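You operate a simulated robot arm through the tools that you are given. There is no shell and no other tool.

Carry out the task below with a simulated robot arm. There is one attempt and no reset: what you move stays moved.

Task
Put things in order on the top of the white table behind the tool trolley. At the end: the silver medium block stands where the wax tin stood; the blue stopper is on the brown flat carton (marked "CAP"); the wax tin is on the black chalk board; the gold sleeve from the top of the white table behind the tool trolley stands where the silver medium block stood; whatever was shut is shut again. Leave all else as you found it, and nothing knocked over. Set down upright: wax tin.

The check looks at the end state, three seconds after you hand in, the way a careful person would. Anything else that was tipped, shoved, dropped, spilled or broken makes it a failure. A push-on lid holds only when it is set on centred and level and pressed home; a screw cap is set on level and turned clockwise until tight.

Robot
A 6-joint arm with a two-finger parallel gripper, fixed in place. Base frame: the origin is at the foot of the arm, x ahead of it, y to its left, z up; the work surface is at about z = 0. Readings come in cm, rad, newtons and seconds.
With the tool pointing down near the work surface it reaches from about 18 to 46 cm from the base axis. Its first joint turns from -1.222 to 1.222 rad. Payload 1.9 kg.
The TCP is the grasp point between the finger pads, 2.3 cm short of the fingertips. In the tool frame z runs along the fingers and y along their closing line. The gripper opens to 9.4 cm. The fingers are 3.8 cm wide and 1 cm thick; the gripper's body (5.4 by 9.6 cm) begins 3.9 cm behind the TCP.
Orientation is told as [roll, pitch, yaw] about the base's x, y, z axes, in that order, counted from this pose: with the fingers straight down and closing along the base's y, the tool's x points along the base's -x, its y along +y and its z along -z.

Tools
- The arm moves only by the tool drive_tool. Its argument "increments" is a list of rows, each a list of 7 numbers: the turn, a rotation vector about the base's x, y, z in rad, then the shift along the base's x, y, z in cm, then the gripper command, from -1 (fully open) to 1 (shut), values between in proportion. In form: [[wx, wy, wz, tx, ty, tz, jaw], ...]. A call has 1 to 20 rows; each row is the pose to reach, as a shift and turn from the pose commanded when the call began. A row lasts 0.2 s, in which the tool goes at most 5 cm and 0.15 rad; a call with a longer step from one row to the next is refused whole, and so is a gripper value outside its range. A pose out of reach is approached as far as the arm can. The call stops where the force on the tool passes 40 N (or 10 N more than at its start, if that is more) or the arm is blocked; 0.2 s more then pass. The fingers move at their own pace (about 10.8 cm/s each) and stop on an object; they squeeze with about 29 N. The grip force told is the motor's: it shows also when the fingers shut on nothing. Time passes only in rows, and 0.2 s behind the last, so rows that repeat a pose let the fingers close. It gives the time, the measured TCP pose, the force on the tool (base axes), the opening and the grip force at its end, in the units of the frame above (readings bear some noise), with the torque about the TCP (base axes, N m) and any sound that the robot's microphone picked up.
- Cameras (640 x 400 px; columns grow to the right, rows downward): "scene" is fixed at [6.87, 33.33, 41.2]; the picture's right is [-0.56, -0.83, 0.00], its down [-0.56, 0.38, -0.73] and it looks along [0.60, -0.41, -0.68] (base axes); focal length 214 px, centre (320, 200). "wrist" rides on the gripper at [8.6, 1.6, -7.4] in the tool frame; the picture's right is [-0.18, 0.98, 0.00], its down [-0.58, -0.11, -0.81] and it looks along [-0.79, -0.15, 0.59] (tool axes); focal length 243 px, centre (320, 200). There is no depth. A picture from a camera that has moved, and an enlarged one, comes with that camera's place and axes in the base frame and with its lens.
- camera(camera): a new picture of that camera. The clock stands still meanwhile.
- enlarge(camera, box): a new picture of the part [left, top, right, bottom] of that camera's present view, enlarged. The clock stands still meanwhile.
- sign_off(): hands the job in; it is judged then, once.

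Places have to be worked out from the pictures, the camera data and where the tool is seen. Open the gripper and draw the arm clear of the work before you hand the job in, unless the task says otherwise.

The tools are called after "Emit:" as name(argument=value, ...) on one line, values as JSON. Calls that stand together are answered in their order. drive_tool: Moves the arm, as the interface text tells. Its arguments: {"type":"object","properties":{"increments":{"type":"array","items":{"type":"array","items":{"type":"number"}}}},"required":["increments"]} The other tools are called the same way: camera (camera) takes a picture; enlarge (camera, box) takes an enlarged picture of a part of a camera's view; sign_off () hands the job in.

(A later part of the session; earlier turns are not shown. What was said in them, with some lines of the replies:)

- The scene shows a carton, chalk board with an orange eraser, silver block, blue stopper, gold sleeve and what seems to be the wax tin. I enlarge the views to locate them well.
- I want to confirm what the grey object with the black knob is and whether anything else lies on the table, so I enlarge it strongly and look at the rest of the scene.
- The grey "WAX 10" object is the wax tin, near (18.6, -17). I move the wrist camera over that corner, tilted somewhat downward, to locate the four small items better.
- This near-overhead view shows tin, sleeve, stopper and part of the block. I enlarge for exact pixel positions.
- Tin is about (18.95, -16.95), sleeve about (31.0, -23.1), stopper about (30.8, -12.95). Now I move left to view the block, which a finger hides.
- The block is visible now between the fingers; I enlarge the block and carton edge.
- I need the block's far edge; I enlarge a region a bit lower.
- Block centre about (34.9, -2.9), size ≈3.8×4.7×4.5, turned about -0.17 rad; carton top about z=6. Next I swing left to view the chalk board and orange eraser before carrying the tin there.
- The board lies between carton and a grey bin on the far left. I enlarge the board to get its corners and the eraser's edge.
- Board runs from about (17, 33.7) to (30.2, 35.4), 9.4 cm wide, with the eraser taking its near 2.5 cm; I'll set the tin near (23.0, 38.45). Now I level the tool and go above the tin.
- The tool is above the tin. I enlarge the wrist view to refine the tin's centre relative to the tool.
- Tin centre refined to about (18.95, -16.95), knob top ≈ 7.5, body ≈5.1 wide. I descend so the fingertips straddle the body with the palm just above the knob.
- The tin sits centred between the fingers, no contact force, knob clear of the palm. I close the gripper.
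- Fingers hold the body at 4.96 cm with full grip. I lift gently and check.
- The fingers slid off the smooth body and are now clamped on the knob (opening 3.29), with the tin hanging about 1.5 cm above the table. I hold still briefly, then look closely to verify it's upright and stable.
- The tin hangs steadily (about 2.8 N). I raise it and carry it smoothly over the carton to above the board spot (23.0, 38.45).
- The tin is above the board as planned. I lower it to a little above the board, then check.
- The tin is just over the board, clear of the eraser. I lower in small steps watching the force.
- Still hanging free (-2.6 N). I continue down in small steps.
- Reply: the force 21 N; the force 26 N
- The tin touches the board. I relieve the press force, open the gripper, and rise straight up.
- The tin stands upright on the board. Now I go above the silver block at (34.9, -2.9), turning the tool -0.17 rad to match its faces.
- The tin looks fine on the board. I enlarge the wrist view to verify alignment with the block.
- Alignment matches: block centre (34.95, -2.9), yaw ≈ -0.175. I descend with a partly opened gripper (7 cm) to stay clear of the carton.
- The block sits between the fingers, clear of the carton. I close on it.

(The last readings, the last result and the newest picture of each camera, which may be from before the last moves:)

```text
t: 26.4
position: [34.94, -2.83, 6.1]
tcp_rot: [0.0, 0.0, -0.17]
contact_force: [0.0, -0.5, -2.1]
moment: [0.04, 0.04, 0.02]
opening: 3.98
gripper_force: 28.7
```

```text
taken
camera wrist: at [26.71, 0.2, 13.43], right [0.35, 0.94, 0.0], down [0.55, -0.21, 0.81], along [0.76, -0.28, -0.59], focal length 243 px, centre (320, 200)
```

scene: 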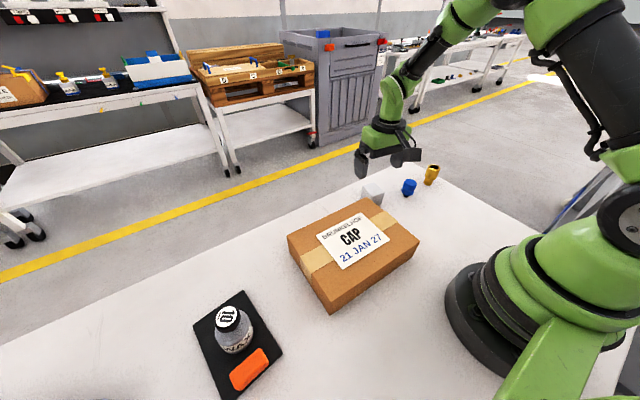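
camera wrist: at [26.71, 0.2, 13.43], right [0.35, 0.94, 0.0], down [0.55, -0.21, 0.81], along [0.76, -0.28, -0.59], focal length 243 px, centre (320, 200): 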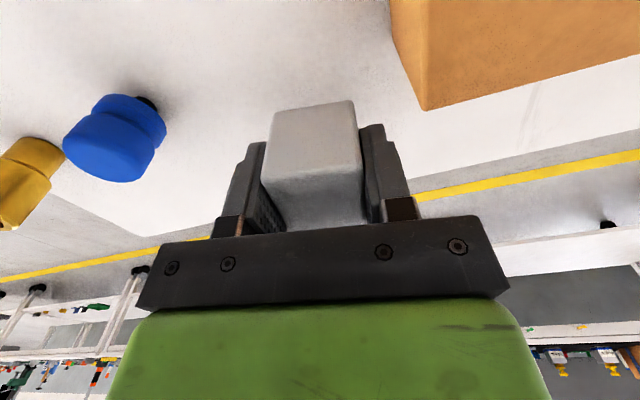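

The block is held firmly (3.98 cm). I carry it up and over to the tin's old place (18.95, -16.95), stopping with its bottom about 1.5 cm above the table.

Emit:
drive_tool(increments=[[0, 0, 0, 0, 0, 3, 1], [0, 0, 0, 0, 0, 6, 1], [0, 0, 0, -2, -1.7, 8, 1], [0, 0, 0, -5, -4.4, 8, 1], [0, 0, 0, -8.2, -7.2, 8, 1], [0, 0, 0, -11.4, -10, 8, 1], [0, 0, 0, -14, -12.3, 8, 1], [0, 0, 0, -15.5, -13.6, 8, 1], [0, 0, 0, -16, -14.03, 8, 1], [0, 0, 0, -16, -14.03, 5, 1], [0, 0, 0, -16, -14.03, 2, 1], [0, 0, 0, -16, -14.03, 0, 1], [0, 0, 0, -16, -14.03, -1.5, 1], [0, 0, 0, -16, -14.03, -1.5, 1]])

Emit:
camera(camera="wrist")

Emit:
enlarge(camera="scene", box=[380, 120, 540, 240])

```text
t: 29.4
position: [18.83, -16.97, 4.49]
tcp_rot: [0.001, -0.002, -0.168]
contact_force: [-0.7, 0.5, -1.5]
moment: [0.01, -0.04, 0.02]
opening: 3.98
gripper_force: 28.6
```

```text
taken
camera wrist: at [10.74, -13.91, 11.84], right [0.35, 0.94, 0.0], down [0.55, -0.21, 0.81], along [0.76, -0.28, -0.59], focal length 243 px, centre (320, 200)
```

wrist: 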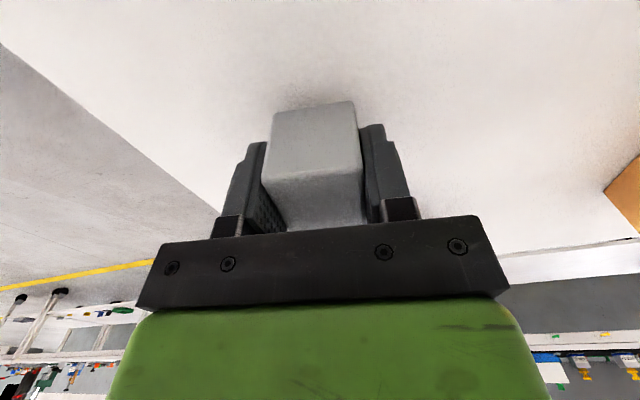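

```text
3.33 times, centred on (460, 180) of scene
camera zoom: at [6.87, 33.33, 41.2], right [-0.56, -0.83, 0.0], down [-0.56, 0.38, -0.73], along [0.6, -0.41, -0.68], focal length 715 px, centre (-147, 267)
```

zoom: 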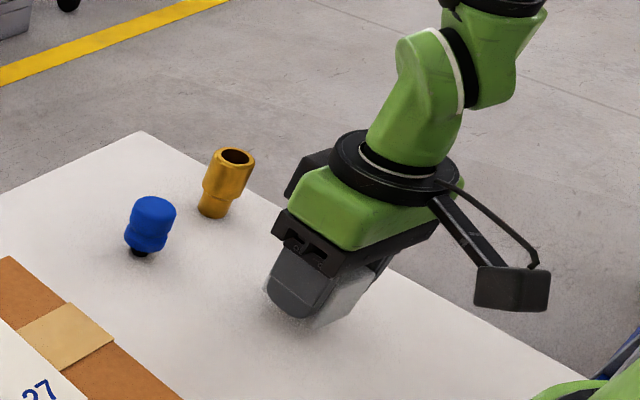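

The block hovers over the spot. I lower it to the original grip height, checking force.

Emit:
drive_tool(increments=[[0, 0, 0, 0, 0, -0.5, 1], [0, 0, 0, 0, 0, -1.0, 1], [0, 0, 0, 0, 0, -1.3, 1], [0, 0, 0, 0, 0, -1.45, 1], [0, 0, 0, 0, 0, -1.45, 1]])

```text
t: 30.6
position: [18.99, -16.99, 3.13]
tcp_rot: [0.0, 0.0, -0.169]
contact_force: [-0.1, 0.0, -1.8]
moment: [-0.02, 0.01, -0.02]
opening: 3.96
gripper_force: 29.3
```

Still carrying its weight; I go down the last fraction.

Emit:
drive_tool(increments=[[0, 0, 0, 0, 0, -0.1, 1], [0, 0, 0, 0, 0, -0.1, 1]])

```text
t: 31.2
position: [18.87, -16.91, 2.97]
tcp_rot: [-0.002, -0.001, -0.171]
contact_force: [-6.1, 1.1, 19.2]
moment: [0.01, 0.02, 0.03]
opening: 3.97
gripper_force: 28.9
```

The block is on the table. I relieve the force, open, and rise.

Emit:
drive_tool(increments=[[0, 0, 0, 0, 0, 0.08, 1], [0, 0, 0, 0, 0, 0.08, 0], [0, 0, 0, 0, 0, 0.08, -0.6], [0, 0, 0, 0, 0, 0.08, -0.6], [0, 0, 0, 0, 0, 3, -0.6], [0, 0, 0, 0, 0, 7, -0.6], [0, 0, 0, 0, 0, 11, -1]])

Emit:
camera(camera="wrist")

Emit:
enlarge(camera="scene", box=[340, 120, 540, 240])

```text
t: 32.8
position: [18.75, -16.89, 14.05]
tcp_rot: [0.0, -0.001, -0.171]
contact_force: [-0.5, -0.1, -0.7]
moment: [0.02, 0.01, -0.03]
opening: 9.39
gripper_force: 0.0
```

```text
taken
camera wrist: at [10.62, -13.78, 21.46], right [0.35, 0.94, 0.0], down [0.55, -0.21, 0.81], along [0.76, -0.28, -0.59], focal length 243 px, centre (320, 200)
```

wrist: 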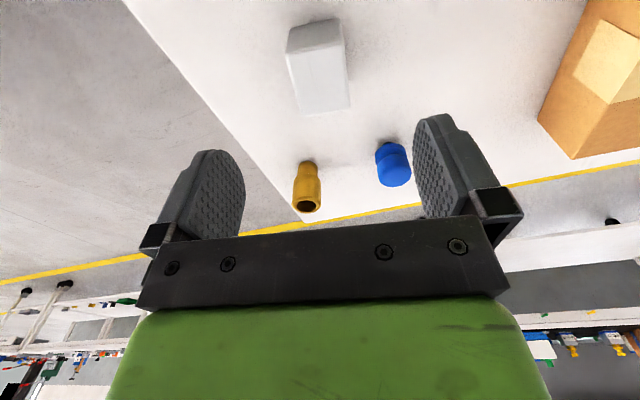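

```text
3.20 times, centred on (440, 180) of scene
camera zoom: at [6.87, 33.33, 41.2], right [-0.56, -0.83, 0.0], down [-0.56, 0.38, -0.73], along [0.6, -0.41, -0.68], focal length 686 px, centre (-64, 264)
```

zoom: 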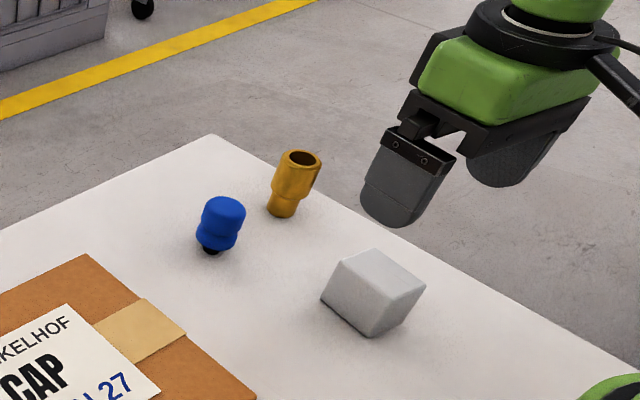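

The block stands at the old tin place. I enlarge to verify its position, and view the sleeve for the next pick.

Emit:
enlarge(camera="scene", box=[430, 185, 486, 235])

Emit:
enlarge(camera="wrist", box=[260, 0, 420, 220])

```text
8.00 times, centred on (458, 210) of scene
camera zoom: at [6.87, 33.33, 41.2], right [-0.56, -0.83, 0.0], down [-0.56, 0.38, -0.73], along [0.6, -0.41, -0.68], focal length 1716 px, centre (-784, 120)
```

zoom: 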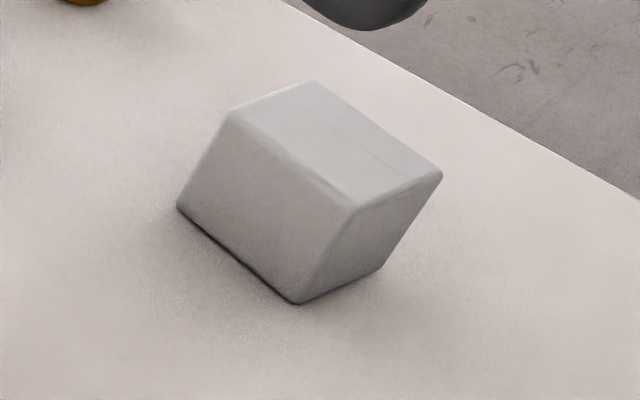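

```text
1.82 times, centred on (340, 110) of wrist
camera zoom: at [10.62, -13.78, 21.46], right [0.35, 0.94, 0.0], down [0.55, -0.21, 0.81], along [0.76, -0.28, -0.59], focal length 441 px, centre (284, 364)
```

zoom: 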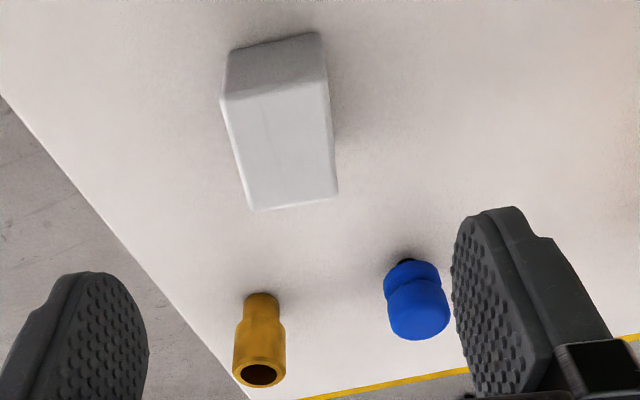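

The block is at about (19.0, -16.8), right on the old tin spot. Next I go above the gold sleeve near (31.0, -23.0) with yaw back to 0.

Emit:
drive_tool(increments=[[0, 0, 0.06, 4, -2, 0.3, -1], [0, 0, 0.12, 8, -4, 0.3, -1], [0, 0, 0.17, 12.05, -6.05, 0.05, -1], [0, 0, 0.17, 12.05, -6.05, 0.05, -1]])

Emit:
camera(camera="wrist")

Emit:
enlarge(camera="wrist", box=[240, 0, 400, 160])

Emit:
enlarge(camera="scene", box=[380, 80, 500, 200])

```text
t: 33.8
position: [30.96, -22.82, 13.88]
tcp_rot: [0.002, 0.0, 0.001]
contact_force: [0.3, 0.0, -0.2]
moment: [0.03, -0.02, 0.01]
opening: 9.4
gripper_force: 0.0
```

```text
taken
camera wrist: at [22.39, -21.21, 21.19], right [0.18, 0.98, 0.0], down [0.58, -0.11, 0.81], along [0.79, -0.15, -0.59], focal length 243 px, centre (320, 200)
```

wrist: 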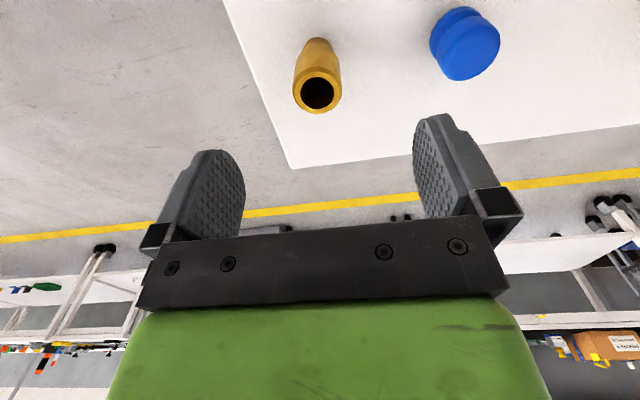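

```text
2.50 times, centred on (320, 80) of wrist
camera zoom: at [22.39, -21.21, 21.19], right [0.18, 0.98, 0.0], down [0.58, -0.11, 0.81], along [0.79, -0.15, -0.59], focal length 606 px, centre (320, 500)
```

zoom: 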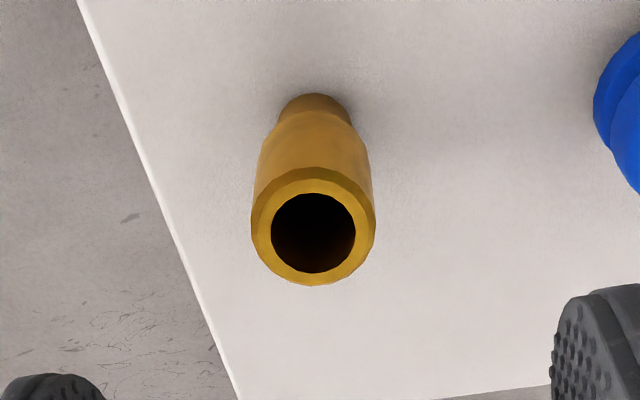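

```text
3.33 times, centred on (440, 140) of scene
camera zoom: at [6.87, 33.33, 41.2], right [-0.56, -0.83, 0.0], down [-0.56, 0.38, -0.73], along [0.6, -0.41, -0.68], focal length 715 px, centre (-80, 400)
```

zoom: 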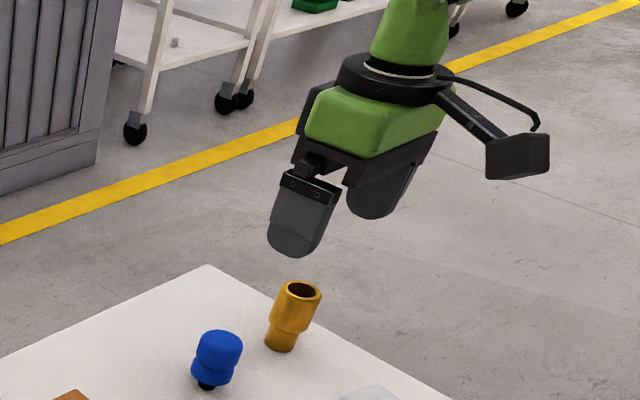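

The sleeve is centred at about (31.0, -23.0), top about 5.7. I descend around it and close.

Emit:
drive_tool(increments=[[0, 0, 0, 0, 0, -4, -0.6], [0, 0, 0, 0, 0, -8, -0.6], [0, 0, 0, 0, 0, -9.5, -0.6], [0, 0, 0, 0, 0, -10.2, -0.6], [0, 0, 0, 0, 0, -10.2, -0.6]])

Emit:
camera(camera="wrist")

Emit:
enlarge(camera="scene", box=[380, 110, 500, 220])

```text
t: 35.0
position: [30.87, -22.87, 3.86]
tcp_rot: [-0.001, -0.002, 0.0]
contact_force: [0.4, -0.7, 0.2]
moment: [0.03, 0.04, 0.03]
opening: 7.52
gripper_force: 0.1
```

```text
taken
camera wrist: at [22.39, -21.28, 11.11], right [0.18, 0.98, 0.0], down [0.58, -0.11, 0.81], along [0.79, -0.15, -0.59], focal length 243 px, centre (320, 200)
```

wrist: 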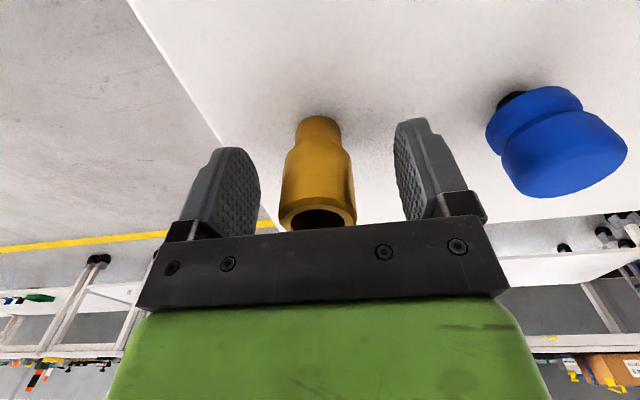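

```text
3.64 times, centred on (440, 165) of scene
camera zoom: at [6.87, 33.33, 41.2], right [-0.56, -0.83, 0.0], down [-0.56, 0.38, -0.73], along [0.6, -0.41, -0.68], focal length 780 px, centre (-116, 327)
```

zoom: 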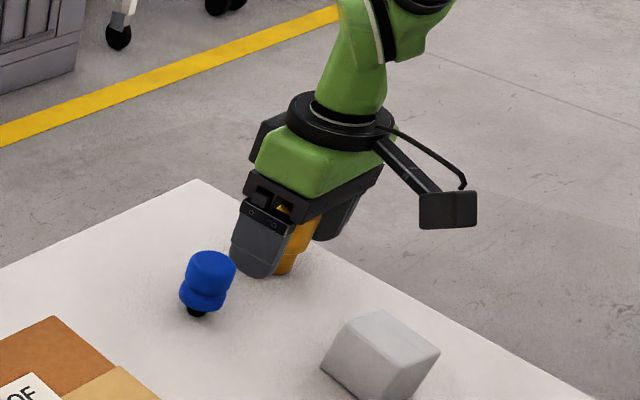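

The sleeve is centred between the fingers with the stopper well clear. I close and lift slightly.

Emit:
drive_tool(increments=[[0, 0, 0, 0, 0, 0, 0], [0, 0, 0, 0, 0, 0, 0.5], [0, 0, 0, 0, 0, 0, 1], [0, 0, 0, 0, 0, 0, 1], [0, 0, 0, 0, 0, 0, 1]])

Emit:
drive_tool(increments=[[0, 0, 0, 0, 0, 0.5, 1], [0, 0, 0, 0, 0, 1.5, 1], [0, 0, 0, 0, 0, 3, 1], [0, 0, 0, 0, 0, 3, 1]])

Emit:
camera(camera="wrist")

```text
t: 36.2
position: [30.86, -22.85, 3.74]
tcp_rot: [0.0, 0.001, 0.0]
contact_force: [0.2, 0.1, 0.8]
moment: [0.03, 0.02, 0.02]
opening: 3.11
gripper_force: 28.6
```

```text
t: 37.2
position: [30.94, -22.9, 6.92]
tcp_rot: [0.0, 0.0, 0.0]
contact_force: [-0.6, 0.2, -1.5]
moment: [-0.01, 0.0, -0.01]
opening: 2.85
gripper_force: 29.2
```

```text
taken
camera wrist: at [22.38, -21.3, 14.27], right [0.18, 0.98, 0.0], down [0.58, -0.11, 0.81], along [0.79, -0.15, -0.59], focal length 243 px, centre (320, 200)
```

wrist: 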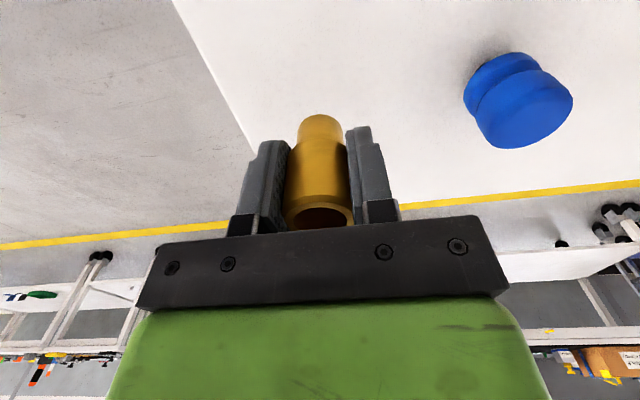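

The sleeve came up with the gripper, though the opening changed from 3.11 to 2.85. I enlarge to check that it's straight and not slipping.

Emit:
drive_tool(increments=[[0, 0, 0, 0, 0, 0, 1], [0, 0, 0, 0, 0, 0, 1], [0, 0, 0, 0, 0, 0, 1]])

Emit:
enlarge(camera="wrist", box=[240, 90, 400, 240])

Emit:
enlarge(camera="scene", box=[400, 120, 470, 200])

```text
t: 38.0
position: [30.91, -22.92, 6.99]
tcp_rot: [-0.001, -0.001, -0.001]
contact_force: [0.5, 0.0, -0.5]
moment: [0.01, -0.01, -0.03]
opening: 2.83
gripper_force: 28.8
```

```text
2.67 times, centred on (320, 165) of wrist
camera zoom: at [22.39, -21.31, 14.26], right [0.18, 0.98, 0.0], down [0.58, -0.11, 0.81], along [0.79, -0.15, -0.59], focal length 647 px, centre (320, 293)
```

zoom: 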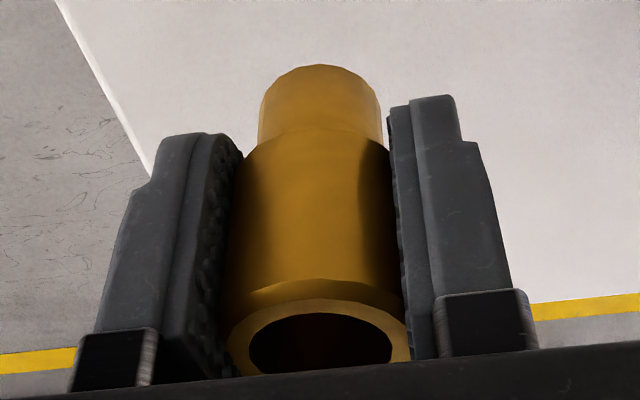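

```text
5.00 times, centred on (435, 160) of scene
camera zoom: at [6.87, 33.33, 41.2], right [-0.56, -0.83, 0.0], down [-0.56, 0.38, -0.73], along [0.6, -0.41, -0.68], focal length 1072 px, centre (-255, 400)
```

zoom: 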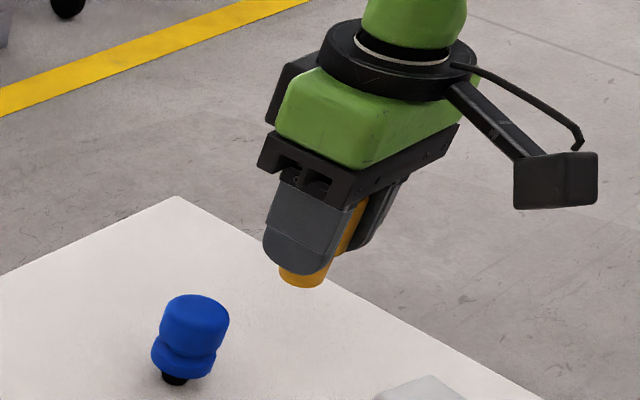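

The hold is steady (opening constant at 2.83) and the sleeve is upright. I carry it to the block's old place (34.95, -2.9), stopping about 2 cm above the table.

Emit:
drive_tool(increments=[[0, 0, 0, 0, 0, 2, 1], [0, 0, 0, 0, 0, 4.5, 1], [0, 0, 0, 0.3, 1.5, 7, 1], [0, 0, 0, 0.9, 4.5, 7, 1], [0, 0, 0, 1.5, 7.5, 7, 1], [0, 0, 0, 2.1, 10.5, 7, 1], [0, 0, 0, 2.7, 13.5, 7, 1], [0, 0, 0, 3.2, 16.2, 7, 1], [0, 0, 0, 3.7, 18.7, 7, 1], [0, 0, 0, 3.95, 20.1, 7, 1], [0, 0, 0, 3.95, 20.1, 4, 1], [0, 0, 0, 3.95, 20.1, 1, 1], [0, 0, 0, 3.95, 20.1, -1, 1], [0, 0, 0, 3.95, 20.1, -1, 1]])

Emit:
camera(camera="wrist")

Emit:
enlarge(camera="wrist", box=[240, 90, 400, 240])

Emit:
enlarge(camera="scene", box=[330, 120, 430, 220])

```text
t: 41.0
position: [34.97, -2.8, 5.75]
tcp_rot: [0.0, 0.001, -0.001]
contact_force: [-0.8, 0.3, -0.7]
moment: [-0.03, 0.0, 0.0]
opening: 2.81
gripper_force: 28.7
```

```text
taken
camera wrist: at [26.42, -1.19, 13.16], right [0.18, 0.98, 0.0], down [0.58, -0.11, 0.81], along [0.79, -0.15, -0.59], focal length 243 px, centre (320, 200)
```

wrist: 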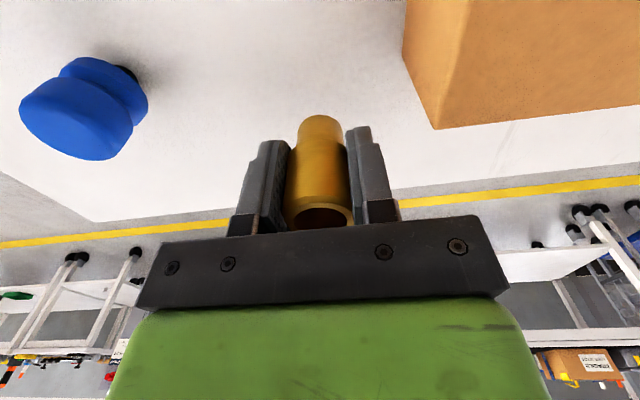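

```text
2.67 times, centred on (320, 165) of wrist
camera zoom: at [26.42, -1.19, 13.16], right [0.18, 0.98, 0.0], down [0.58, -0.11, 0.81], along [0.79, -0.15, -0.59], focal length 647 px, centre (320, 293)
```

zoom: 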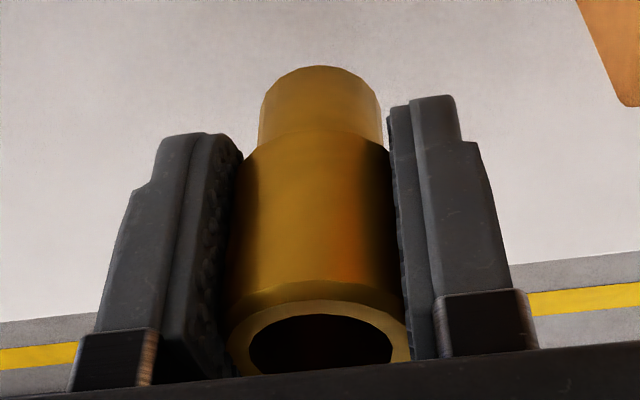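

```text
4.00 times, centred on (380, 170) of scene
camera zoom: at [6.87, 33.33, 41.2], right [-0.56, -0.83, 0.0], down [-0.56, 0.38, -0.73], along [0.6, -0.41, -0.68], focal length 858 px, centre (80, 320)
```

zoom: 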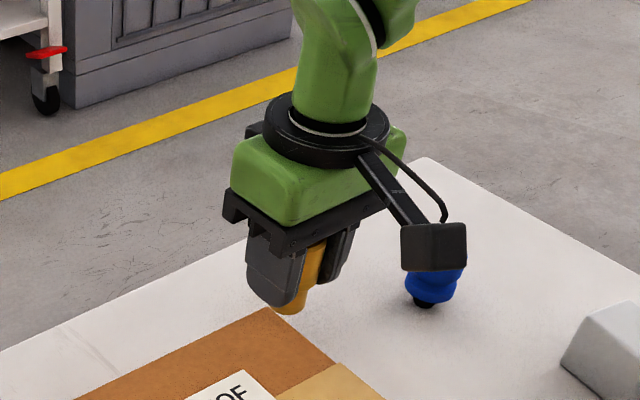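

The sleeve is over the block's old spot. I lower to just above contact, then by small steps.

Emit:
drive_tool(increments=[[0, 0, 0, 0, 0, -0.8, 1], [0, 0, 0, 0, 0, -1.4, 1], [0, 0, 0, 0, 0, -1.7, 1], [0, 0, 0, 0, 0, -1.85, 1], [0, 0, 0, 0, 0, -1.85, 1]])

Emit:
drive_tool(increments=[[0, 0, 0, 0, 0, -0.1, 1], [0, 0, 0, 0, 0, -0.1, 1]])

```text
t: 42.2
position: [34.89, -2.88, 4.03]
tcp_rot: [0.002, -0.001, -0.001]
contact_force: [-0.3, -0.1, -0.8]
moment: [0.0, 0.02, 0.01]
opening: 2.83
gripper_force: 29.3
```

```text
t: 42.8
position: [34.82, -2.87, 3.97]
tcp_rot: [0.001, 0.0, 0.001]
contact_force: [-0.1, -0.5, -0.5]
moment: [-0.01, 0.01, 0.02]
opening: 2.84
gripper_force: 29.0
```

No contact yet; I continue in 0.1 cm steps.

Emit:
drive_tool(increments=[[0, 0, 0, 0, 0, -0.1, 1], [0, 0, 0, 0, 0, -0.1, 1]])

Emit:
drive_tool(increments=[[0, 0, 0, 0, 0, -0.1, 1], [0, 0, 0, 0, 0, -0.1, 1]])

```text
t: 43.4
position: [34.84, -2.8, 3.84]
tcp_rot: [0.0, -0.001, 0.0]
contact_force: [-2.6, -0.1, 8.0]
moment: [0.0, 0.03, -0.04]
opening: 2.82
gripper_force: 29.2
```

```text
t: 44.0
position: [34.92, -2.84, 3.69]
tcp_rot: [0.0, -0.002, 0.001]
contact_force: [-5.9, -1.1, 20.8]
moment: [-0.06, -0.02, -0.04]
opening: 2.82
gripper_force: 29.2
```

The sleeve is on the table. I relieve, open partly, and rise straight.

Emit:
drive_tool(increments=[[0, 0, 0, 0, 0, 0.13, 1], [0, 0, 0, 0, 0, 0.13, 0.2], [0, 0, 0, 0, 0, 0.13, -0.25], [0, 0, 0, 0, 0, 0.13, -0.25], [0, 0, 0, 0, 0, 2, -0.25], [0, 0, 0, 0, 0, 5, -0.25], [0, 0, 0, 0, 0, 9, -0.25], [0, 0, 0, 0, 0, 10.35, -1]])

Emit:
camera(camera="wrist")

Emit:
enlarge(camera="scene", box=[330, 110, 490, 230])

```text
t: 45.8
position: [34.81, -2.78, 14.19]
tcp_rot: [0.0, -0.001, -0.001]
contact_force: [-0.6, -0.8, -0.4]
moment: [0.03, 0.01, 0.0]
opening: 9.39
gripper_force: 0.1
```

```text
taken
camera wrist: at [26.23, -1.23, 21.53], right [0.18, 0.98, 0.0], down [0.58, -0.11, 0.81], along [0.79, -0.15, -0.59], focal length 243 px, centre (320, 200)
```

wrist: 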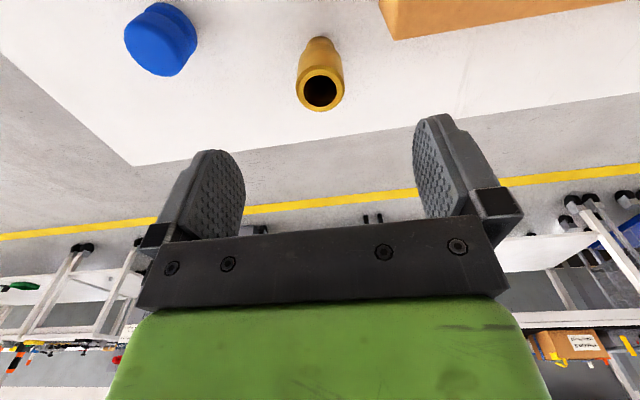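

```text
3.33 times, centred on (410, 170) of scene
camera zoom: at [6.87, 33.33, 41.2], right [-0.56, -0.83, 0.0], down [-0.56, 0.38, -0.73], along [0.6, -0.41, -0.68], focal length 715 px, centre (20, 300)
```

zoom: 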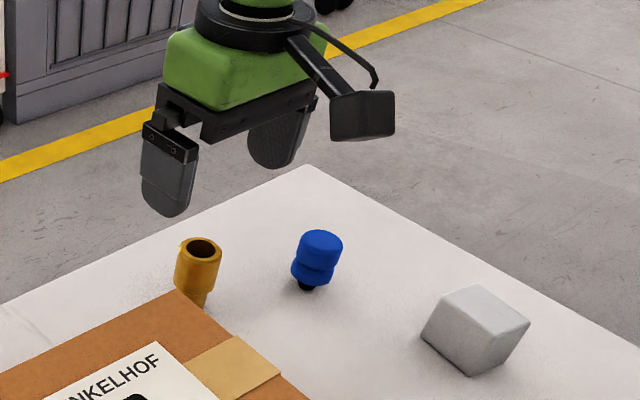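

The sleeve stands at about (34.9, -2.9). Now I go above the blue stopper near (30.8, -12.95).

Emit:
drive_tool(increments=[[0, 0, 0, -1.6, -3.8, 0, -1], [0, 0, 0, -3.2, -7.6, 0, -1], [0, 0, 0, -4.15, -10.05, 0, -1], [0, 0, 0, -4.15, -10.05, 0, -1]])

Emit:
camera(camera="wrist")

Emit:
enlarge(camera="wrist", box=[240, 0, 400, 160])

Emit:
enlarge(camera="scene", box=[380, 165, 440, 205])

```text
t: 46.8
position: [30.68, -12.97, 14.13]
tcp_rot: [0.0, -0.001, 0.0]
contact_force: [0.6, -0.1, -0.5]
moment: [-0.02, 0.04, 0.0]
opening: 9.4
gripper_force: 0.0
```

```text
taken
camera wrist: at [22.08, -11.37, 21.36], right [0.18, 0.98, 0.0], down [0.58, -0.11, 0.81], along [0.79, -0.15, -0.59], focal length 243 px, centre (320, 200)
```

wrist: 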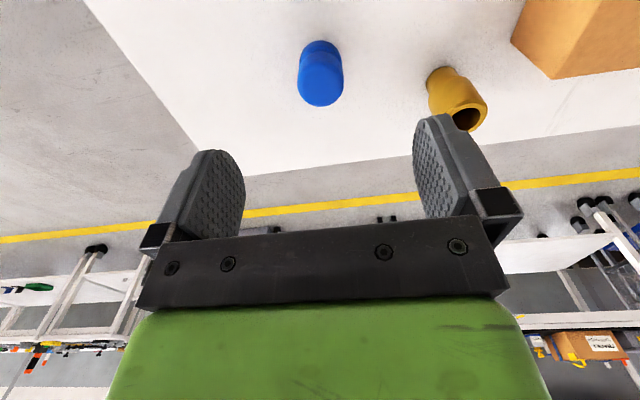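

```text
2.50 times, centred on (320, 80) of wrist
camera zoom: at [22.08, -11.37, 21.36], right [0.18, 0.98, 0.0], down [0.58, -0.11, 0.81], along [0.79, -0.15, -0.59], focal length 606 px, centre (320, 500)
```

zoom: 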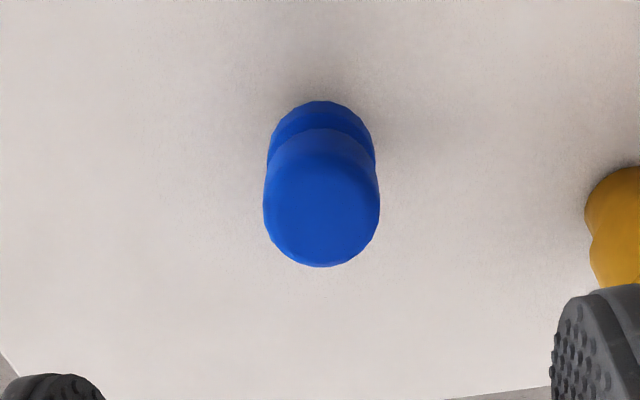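

```text
10.00 times, centred on (410, 185) of scene
camera zoom: at [6.87, 33.33, 41.2], right [-0.56, -0.83, 0.0], down [-0.56, 0.38, -0.73], along [0.6, -0.41, -0.68], focal length 2145 px, centre (-580, 350)
```

zoom: 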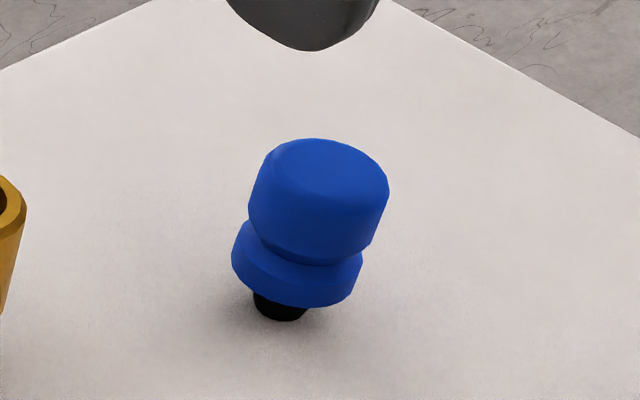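

The stopper is centred under the tool at about (30.75, -12.96). I descend around it.

Emit:
drive_tool(increments=[[0, 0, 0, 0, 0, -4, -0.5], [0, 0, 0, 0, 0, -8, -0.5], [0, 0, 0, 0, 0, -9.8, -0.5], [0, 0, 0, 0, 0, -10.5, -0.5], [0, 0, 0, 0, 0, -10.5, -0.5]])

Emit:
camera(camera="wrist")

```text
t: 48.0
position: [30.58, -12.89, 3.44]
tcp_rot: [-0.001, 0.001, 0.0]
contact_force: [-1.0, 0.2, -0.1]
moment: [0.02, -0.02, -0.01]
opening: 7.06
gripper_force: 0.1
```

```text
taken
camera wrist: at [22.06, -11.31, 10.83], right [0.18, 0.98, 0.0], down [0.58, -0.11, 0.81], along [0.79, -0.15, -0.59], focal length 243 px, centre (320, 200)
```

wrist: 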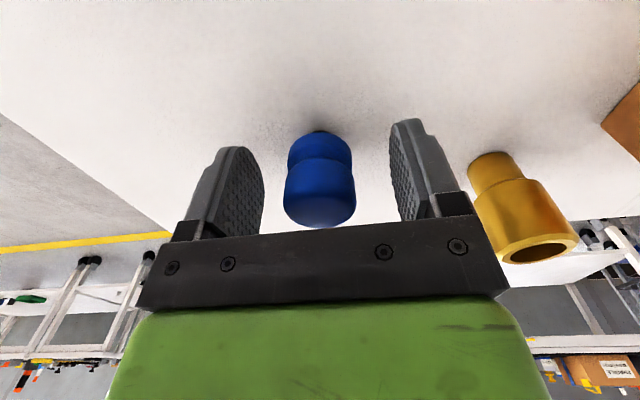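

Centred. I close gently and lift a little.

Emit:
drive_tool(increments=[[0, 0, 0, 0, 0, 0, 0], [0, 0, 0, 0, 0, 0, 0.25], [0, 0, 0, 0, 0, 0, 1], [0, 0, 0, 0, 0, 0, 1], [0, 0, 0, 0, 0, 0, 1]])

Emit:
drive_tool(increments=[[0, 0, 0, 0, 0, 0.5, 1], [0, 0, 0, 0, 0, 1.5, 1], [0, 0, 0, 0, 0, 3, 1], [0, 0, 0, 0, 0, 3, 1]])

Emit:
camera(camera="wrist")

Emit:
enlarge(camera="wrist", box=[240, 90, 400, 240])

Emit:
enlarge(camera="scene", box=[370, 130, 450, 210])

```text
t: 49.2
position: [30.64, -12.93, 3.53]
tcp_rot: [0.001, -0.001, 0.0]
contact_force: [0.3, 0.1, 0.0]
moment: [0.01, -0.06, -0.01]
opening: 3.29
gripper_force: 29.0
```

```text
t: 50.2
position: [30.67, -12.98, 6.59]
tcp_rot: [0.001, 0.001, 0.0]
contact_force: [-0.8, 0.9, -0.5]
moment: [0.02, 0.01, 0.04]
opening: 3.31
gripper_force: 29.1
```

```text
taken
camera wrist: at [22.13, -11.4, 13.87], right [0.18, 0.98, 0.0], down [0.58, -0.11, 0.81], along [0.79, -0.15, -0.59], focal length 243 px, centre (320, 200)
```

wrist: 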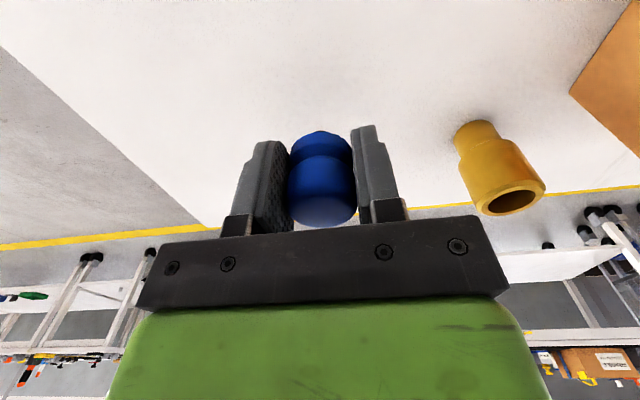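

```text
2.67 times, centred on (320, 165) of wrist
camera zoom: at [22.13, -11.4, 13.87], right [0.18, 0.98, 0.0], down [0.58, -0.11, 0.81], along [0.79, -0.15, -0.59], focal length 647 px, centre (320, 293)
```

zoom: 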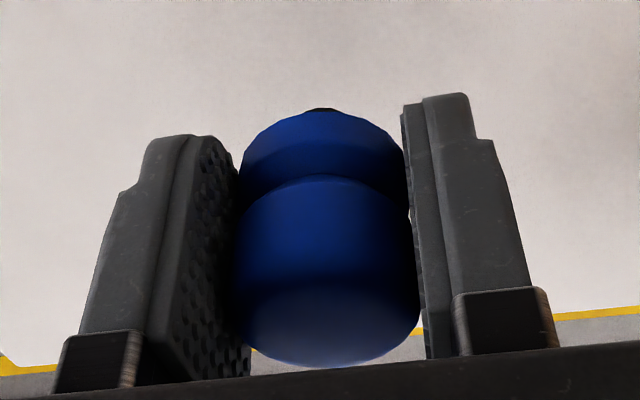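

```text
5.00 times, centred on (410, 170) of scene
camera zoom: at [6.87, 33.33, 41.2], right [-0.56, -0.83, 0.0], down [-0.56, 0.38, -0.73], along [0.6, -0.41, -0.68], focal length 1072 px, centre (-130, 350)
```

zoom: 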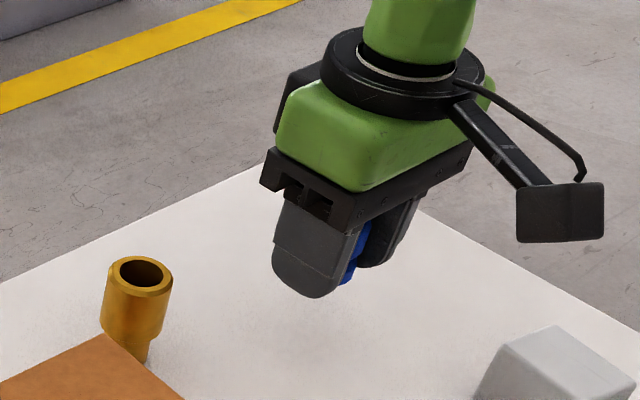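

The stopper is held straight. I carry it over to above the carton's middle (25, 12), stopping just over its top.

Emit:
drive_tool(increments=[[0, 0, 0, 0, 0, 3, 1], [0, 0, 0, 0, 0, 6, 1], [0, 0, 0, -0.5, 1.5, 9, 1], [0, 0, 0, -1.2, 4.5, 9, 1], [0, 0, 0, -2, 8, 9, 1], [0, 0, 0, -2.8, 11.5, 9, 1], [0, 0, 0, -3.6, 15, 9, 1], [0, 0, 0, -4.4, 18.5, 9, 1], [0, 0, 0, -5.1, 21.7, 9, 1], [0, 0, 0, -5.6, 24, 9, 1], [0, 0, 0, -5.8, 24.95, 9, 1], [0, 0, 0, -5.8, 24.95, 7, 1], [0, 0, 0, -5.8, 24.95, 5, 1], [0, 0, 0, -5.8, 24.95, 4.3, 1], [0, 0, 0, -5.8, 24.95, 4.3, 1]])

Emit:
camera(camera="wrist")

Emit:
enlarge(camera="scene", box=[270, 100, 450, 320])

```text
t: 53.4
position: [24.73, 11.98, 10.86]
tcp_rot: [-0.002, 0.001, 0.0]
contact_force: [-0.7, -0.2, 0.0]
moment: [0.02, 0.02, -0.03]
opening: 3.28
gripper_force: 29.5
```

```text
taken
camera wrist: at [16.28, 13.66, 18.22], right [0.18, 0.98, 0.0], down [0.58, -0.11, 0.81], along [0.79, -0.15, -0.59], focal length 243 px, centre (320, 200)
```

wrist: 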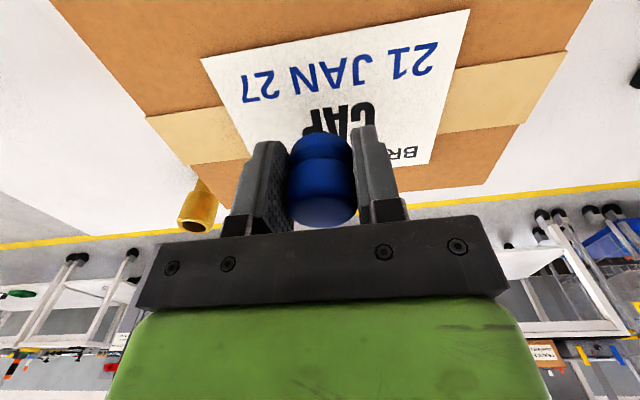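

```text
1.82 times, centred on (360, 210) of scene
camera zoom: at [6.87, 33.33, 41.2], right [-0.56, -0.83, 0.0], down [-0.56, 0.38, -0.73], along [0.6, -0.41, -0.68], focal length 390 px, centre (247, 182)
```

zoom: 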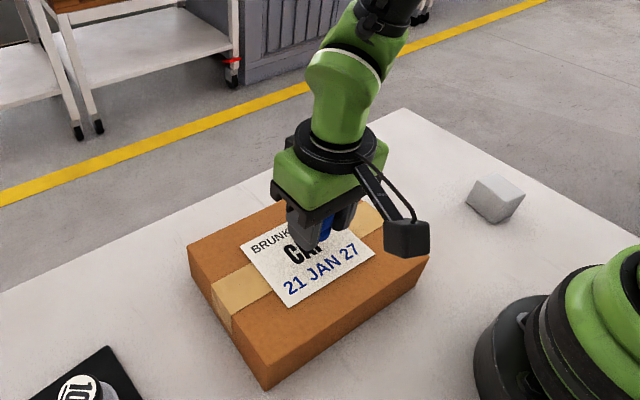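

The stopper is over the label area. I lower in small steps until the force shows contact.

Emit:
drive_tool(increments=[[0, 0, 0, 0, 0, -0.3, 1], [0, 0, 0, 0, 0, -0.6, 1], [0, 0, 0, 0, 0, -0.8, 1], [0, 0, 0, 0, 0, -0.8, 1]])

Emit:
drive_tool(increments=[[0, 0, 0, 0, 0, -0.15, 1], [0, 0, 0, 0, 0, -0.15, 1]])

Emit:
drive_tool(increments=[[0, 0, 0, 0, 0, -0.1, 1], [0, 0, 0, 0, 0, -0.1, 1]])

```text
t: 54.4
position: [24.9, 12.14, 10.0]
tcp_rot: [0.0, -0.002, 0.0]
contact_force: [-0.4, 0.0, -0.3]
moment: [-0.03, 0.0, 0.0]
opening: 3.3
gripper_force: 28.4
```

```text
t: 55.0
position: [24.98, 12.03, 9.96]
tcp_rot: [0.002, 0.0, 0.0]
contact_force: [-0.4, 0.4, -1.0]
moment: [-0.01, -0.01, -0.02]
opening: 3.27
gripper_force: 29.3
```

```text
t: 55.6
position: [24.93, 12.02, 9.94]
tcp_rot: [0.0, -0.001, 0.0]
contact_force: [0.1, -0.2, -0.2]
moment: [0.03, -0.02, 0.02]
opening: 3.3
gripper_force: 29.2
```

No contact yet; I go on in 0.1 cm steps.

Emit:
drive_tool(increments=[[0, 0, 0, 0, 0, -0.1, 1], [0, 0, 0, 0, 0, -0.1, 1]])

Emit:
drive_tool(increments=[[0, 0, 0, 0, 0, -0.1, 1], [0, 0, 0, 0, 0, -0.1, 1]])

```text
t: 56.2
position: [24.94, 12.03, 9.68]
tcp_rot: [0.001, -0.002, 0.0]
contact_force: [-0.1, -0.4, 0.0]
moment: [0.03, -0.02, -0.01]
opening: 3.3
gripper_force: 28.6
```

```text
t: 56.8
position: [24.99, 11.98, 9.61]
tcp_rot: [0.001, 0.0, 0.0]
contact_force: [0.1, 0.3, -0.3]
moment: [-0.01, 0.0, 0.02]
opening: 3.31
gripper_force: 29.3
```

Emit:
drive_tool(increments=[[0, 0, 0, 0, 0, -0.1, 1], [0, 0, 0, 0, 0, -0.1, 1]])

Emit:
enlarge(camera="scene", box=[310, 170, 400, 260])

```text
t: 57.4
position: [24.98, 11.96, 9.42]
tcp_rot: [0.0, 0.0, 0.0]
contact_force: [-1.4, -2.5, 7.2]
moment: [-0.12, 0.03, -0.07]
opening: 3.29
gripper_force: 29.1
```

```text
4.44 times, centred on (355, 215) of scene
camera zoom: at [6.87, 33.33, 41.2], right [-0.56, -0.83, 0.0], down [-0.56, 0.38, -0.73], along [0.6, -0.41, -0.68], focal length 953 px, centre (164, 133)
```

zoom: 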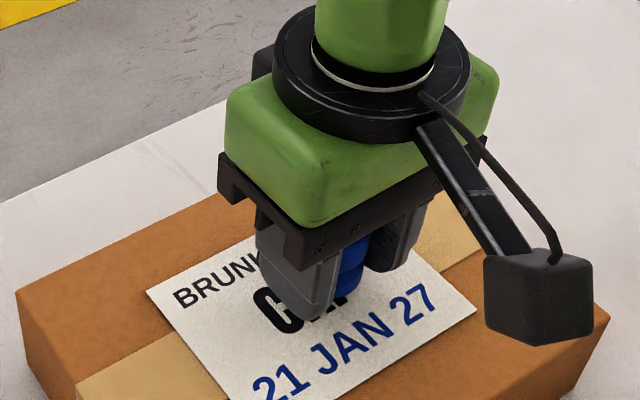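

Contact with the carton top (7 N). I relieve slightly, open gently, and rise straight up.

Emit:
drive_tool(increments=[[0, 0, 0, 0, 0, 0.05, 1], [0, 0, 0, 0, 0, 0.05, 0.2], [0, 0, 0, 0, 0, 0.05, -0.3], [0, 0, 0, 0, 0, 0.05, -0.3], [0, 0, 0, 0, 0, 0.05, -0.3], [0, 0, 0, 0, 0, 2, -0.3], [0, 0, 0, 0, 0, 5, -0.3], [0, 0, 0, 0, 0, 9, -0.3], [0, 0, 0, 0, 0, 13, -0.3]])

Emit:
camera(camera="wrist")

Emit:
camera(camera="scene")

```text
t: 59.4
position: [24.9, 12.07, 22.67]
tcp_rot: [0.002, 0.001, 0.0]
contact_force: [0.5, -0.5, -0.2]
moment: [0.0, 0.02, 0.01]
opening: 6.12
gripper_force: 0.1
```

```text
taken
camera wrist: at [16.29, 13.66, 30.0], right [0.18, 0.98, 0.0], down [0.58, -0.11, 0.81], along [0.79, -0.15, -0.59], focal length 243 px, centre (320, 200)
```

wrist: 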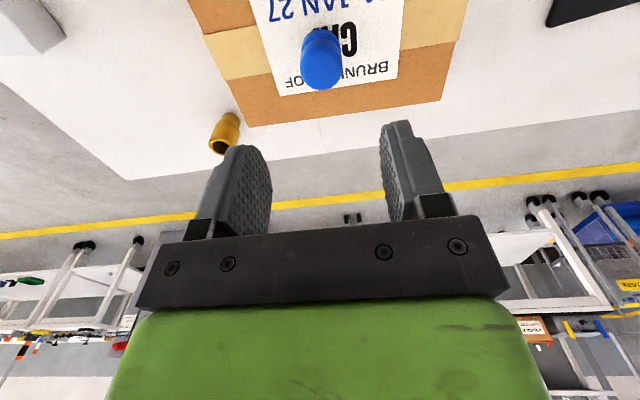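

```text
taken
```

scene: 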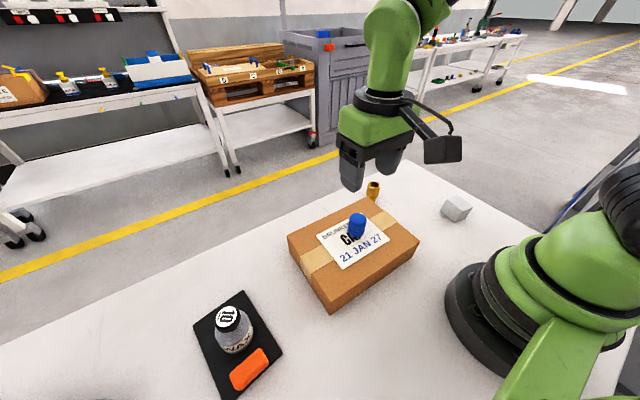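

All four items are placed and standing. I draw the arm back to its starting pose, fully open, and then check everything closely.

Emit:
drive_tool(increments=[[0, 0, 0, 0.4, -4, 1, -0.5], [0, 0, 0, 0.8, -8, 2, -1], [0, 0, 0, 1.2, -12, 3, -1], [0, 0, 0, 1.6, -16, 3.15, -1], [0, 0, 0, 1.91, -19.37, 3.15, -1], [0, 0, 0, 1.91, -19.37, 3.15, -1]])

Emit:
enlarge(camera="scene", box=[170, 270, 320, 400])

Emit:
enlarge(camera="scene", box=[280, 160, 490, 320])

Emit:
camera(camera="wrist")

```text
t: 60.8
position: [26.69, -7.17, 25.57]
tcp_rot: [0.0, -0.001, 0.001]
contact_force: [0.7, -0.4, 0.6]
moment: [0.01, -0.01, 0.0]
opening: 9.41
gripper_force: 0.0
```

```text
3.08 times, centred on (245, 335) of scene
camera zoom: at [6.87, 33.33, 41.2], right [-0.56, -0.83, 0.0], down [-0.56, 0.38, -0.73], along [0.6, -0.41, -0.68], focal length 660 px, centre (551, -215)
```

zoom: 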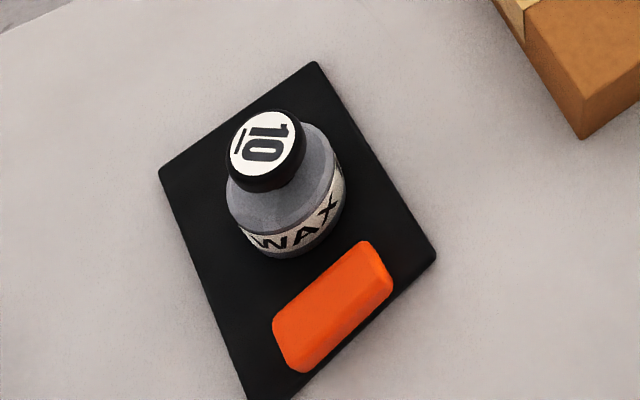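

```text
2.50 times, centred on (385, 240) of scene
camera zoom: at [6.87, 33.33, 41.2], right [-0.56, -0.83, 0.0], down [-0.56, 0.38, -0.73], along [0.6, -0.41, -0.68], focal length 536 px, centre (158, 100)
```

zoom: 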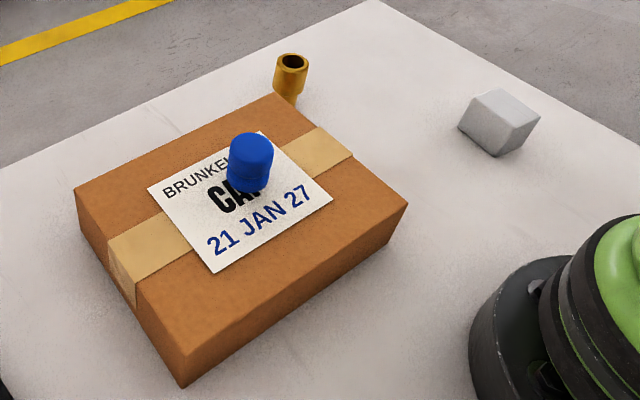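

```text
taken
camera wrist: at [18.1, -5.74, 33.0], right [0.18, 0.98, 0.0], down [0.58, -0.11, 0.81], along [0.79, -0.15, -0.59], focal length 243 px, centre (320, 200)
```

wrist: 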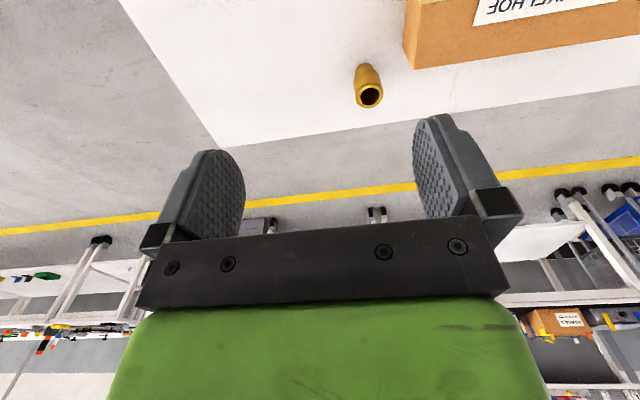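

Everything checks out. The tin is upright on the board clear of the eraser, the stopper stands on the "CAP" carton, the sleeve and block are at their new places, and the carton and board look unmoved. The arm is clear and open, so I hand in.

Emit:
sign_off()

```text
The job is handed in.
```

I've handed in the job: all four items are where the task asked, and the arm is open and back at its starting pose. In the last pictures everything was standing, and the carton, board and eraser looked unmoved.

| Item | Where it is now |
|---|---|
| Wax tin | Upright on the black chalk board, clear of the orange eraser |
| Silver medium block | Where the wax tin stood, at about (19.0, -16.8), within about 0.2 cm by the pictures |
| Gold sleeve | Where the silver block stood, at about (34.9, -2.9), within about 0.1 cm by the pictures |
| Blue stopper | Standing on the brown "CAP" carton, near the middle of the label |

- **Wax tin grip:** my first grip, on the tin's body, slipped as I lifted, and the fingers caught on the black knob. I carried it by the knob from there, and it did not drop. If the knob is a lid, it stayed on; I pressed the tin down onto the board with about 25 N before letting go.
- **Shut items:** I opened nothing, so there was nothing to shut again.
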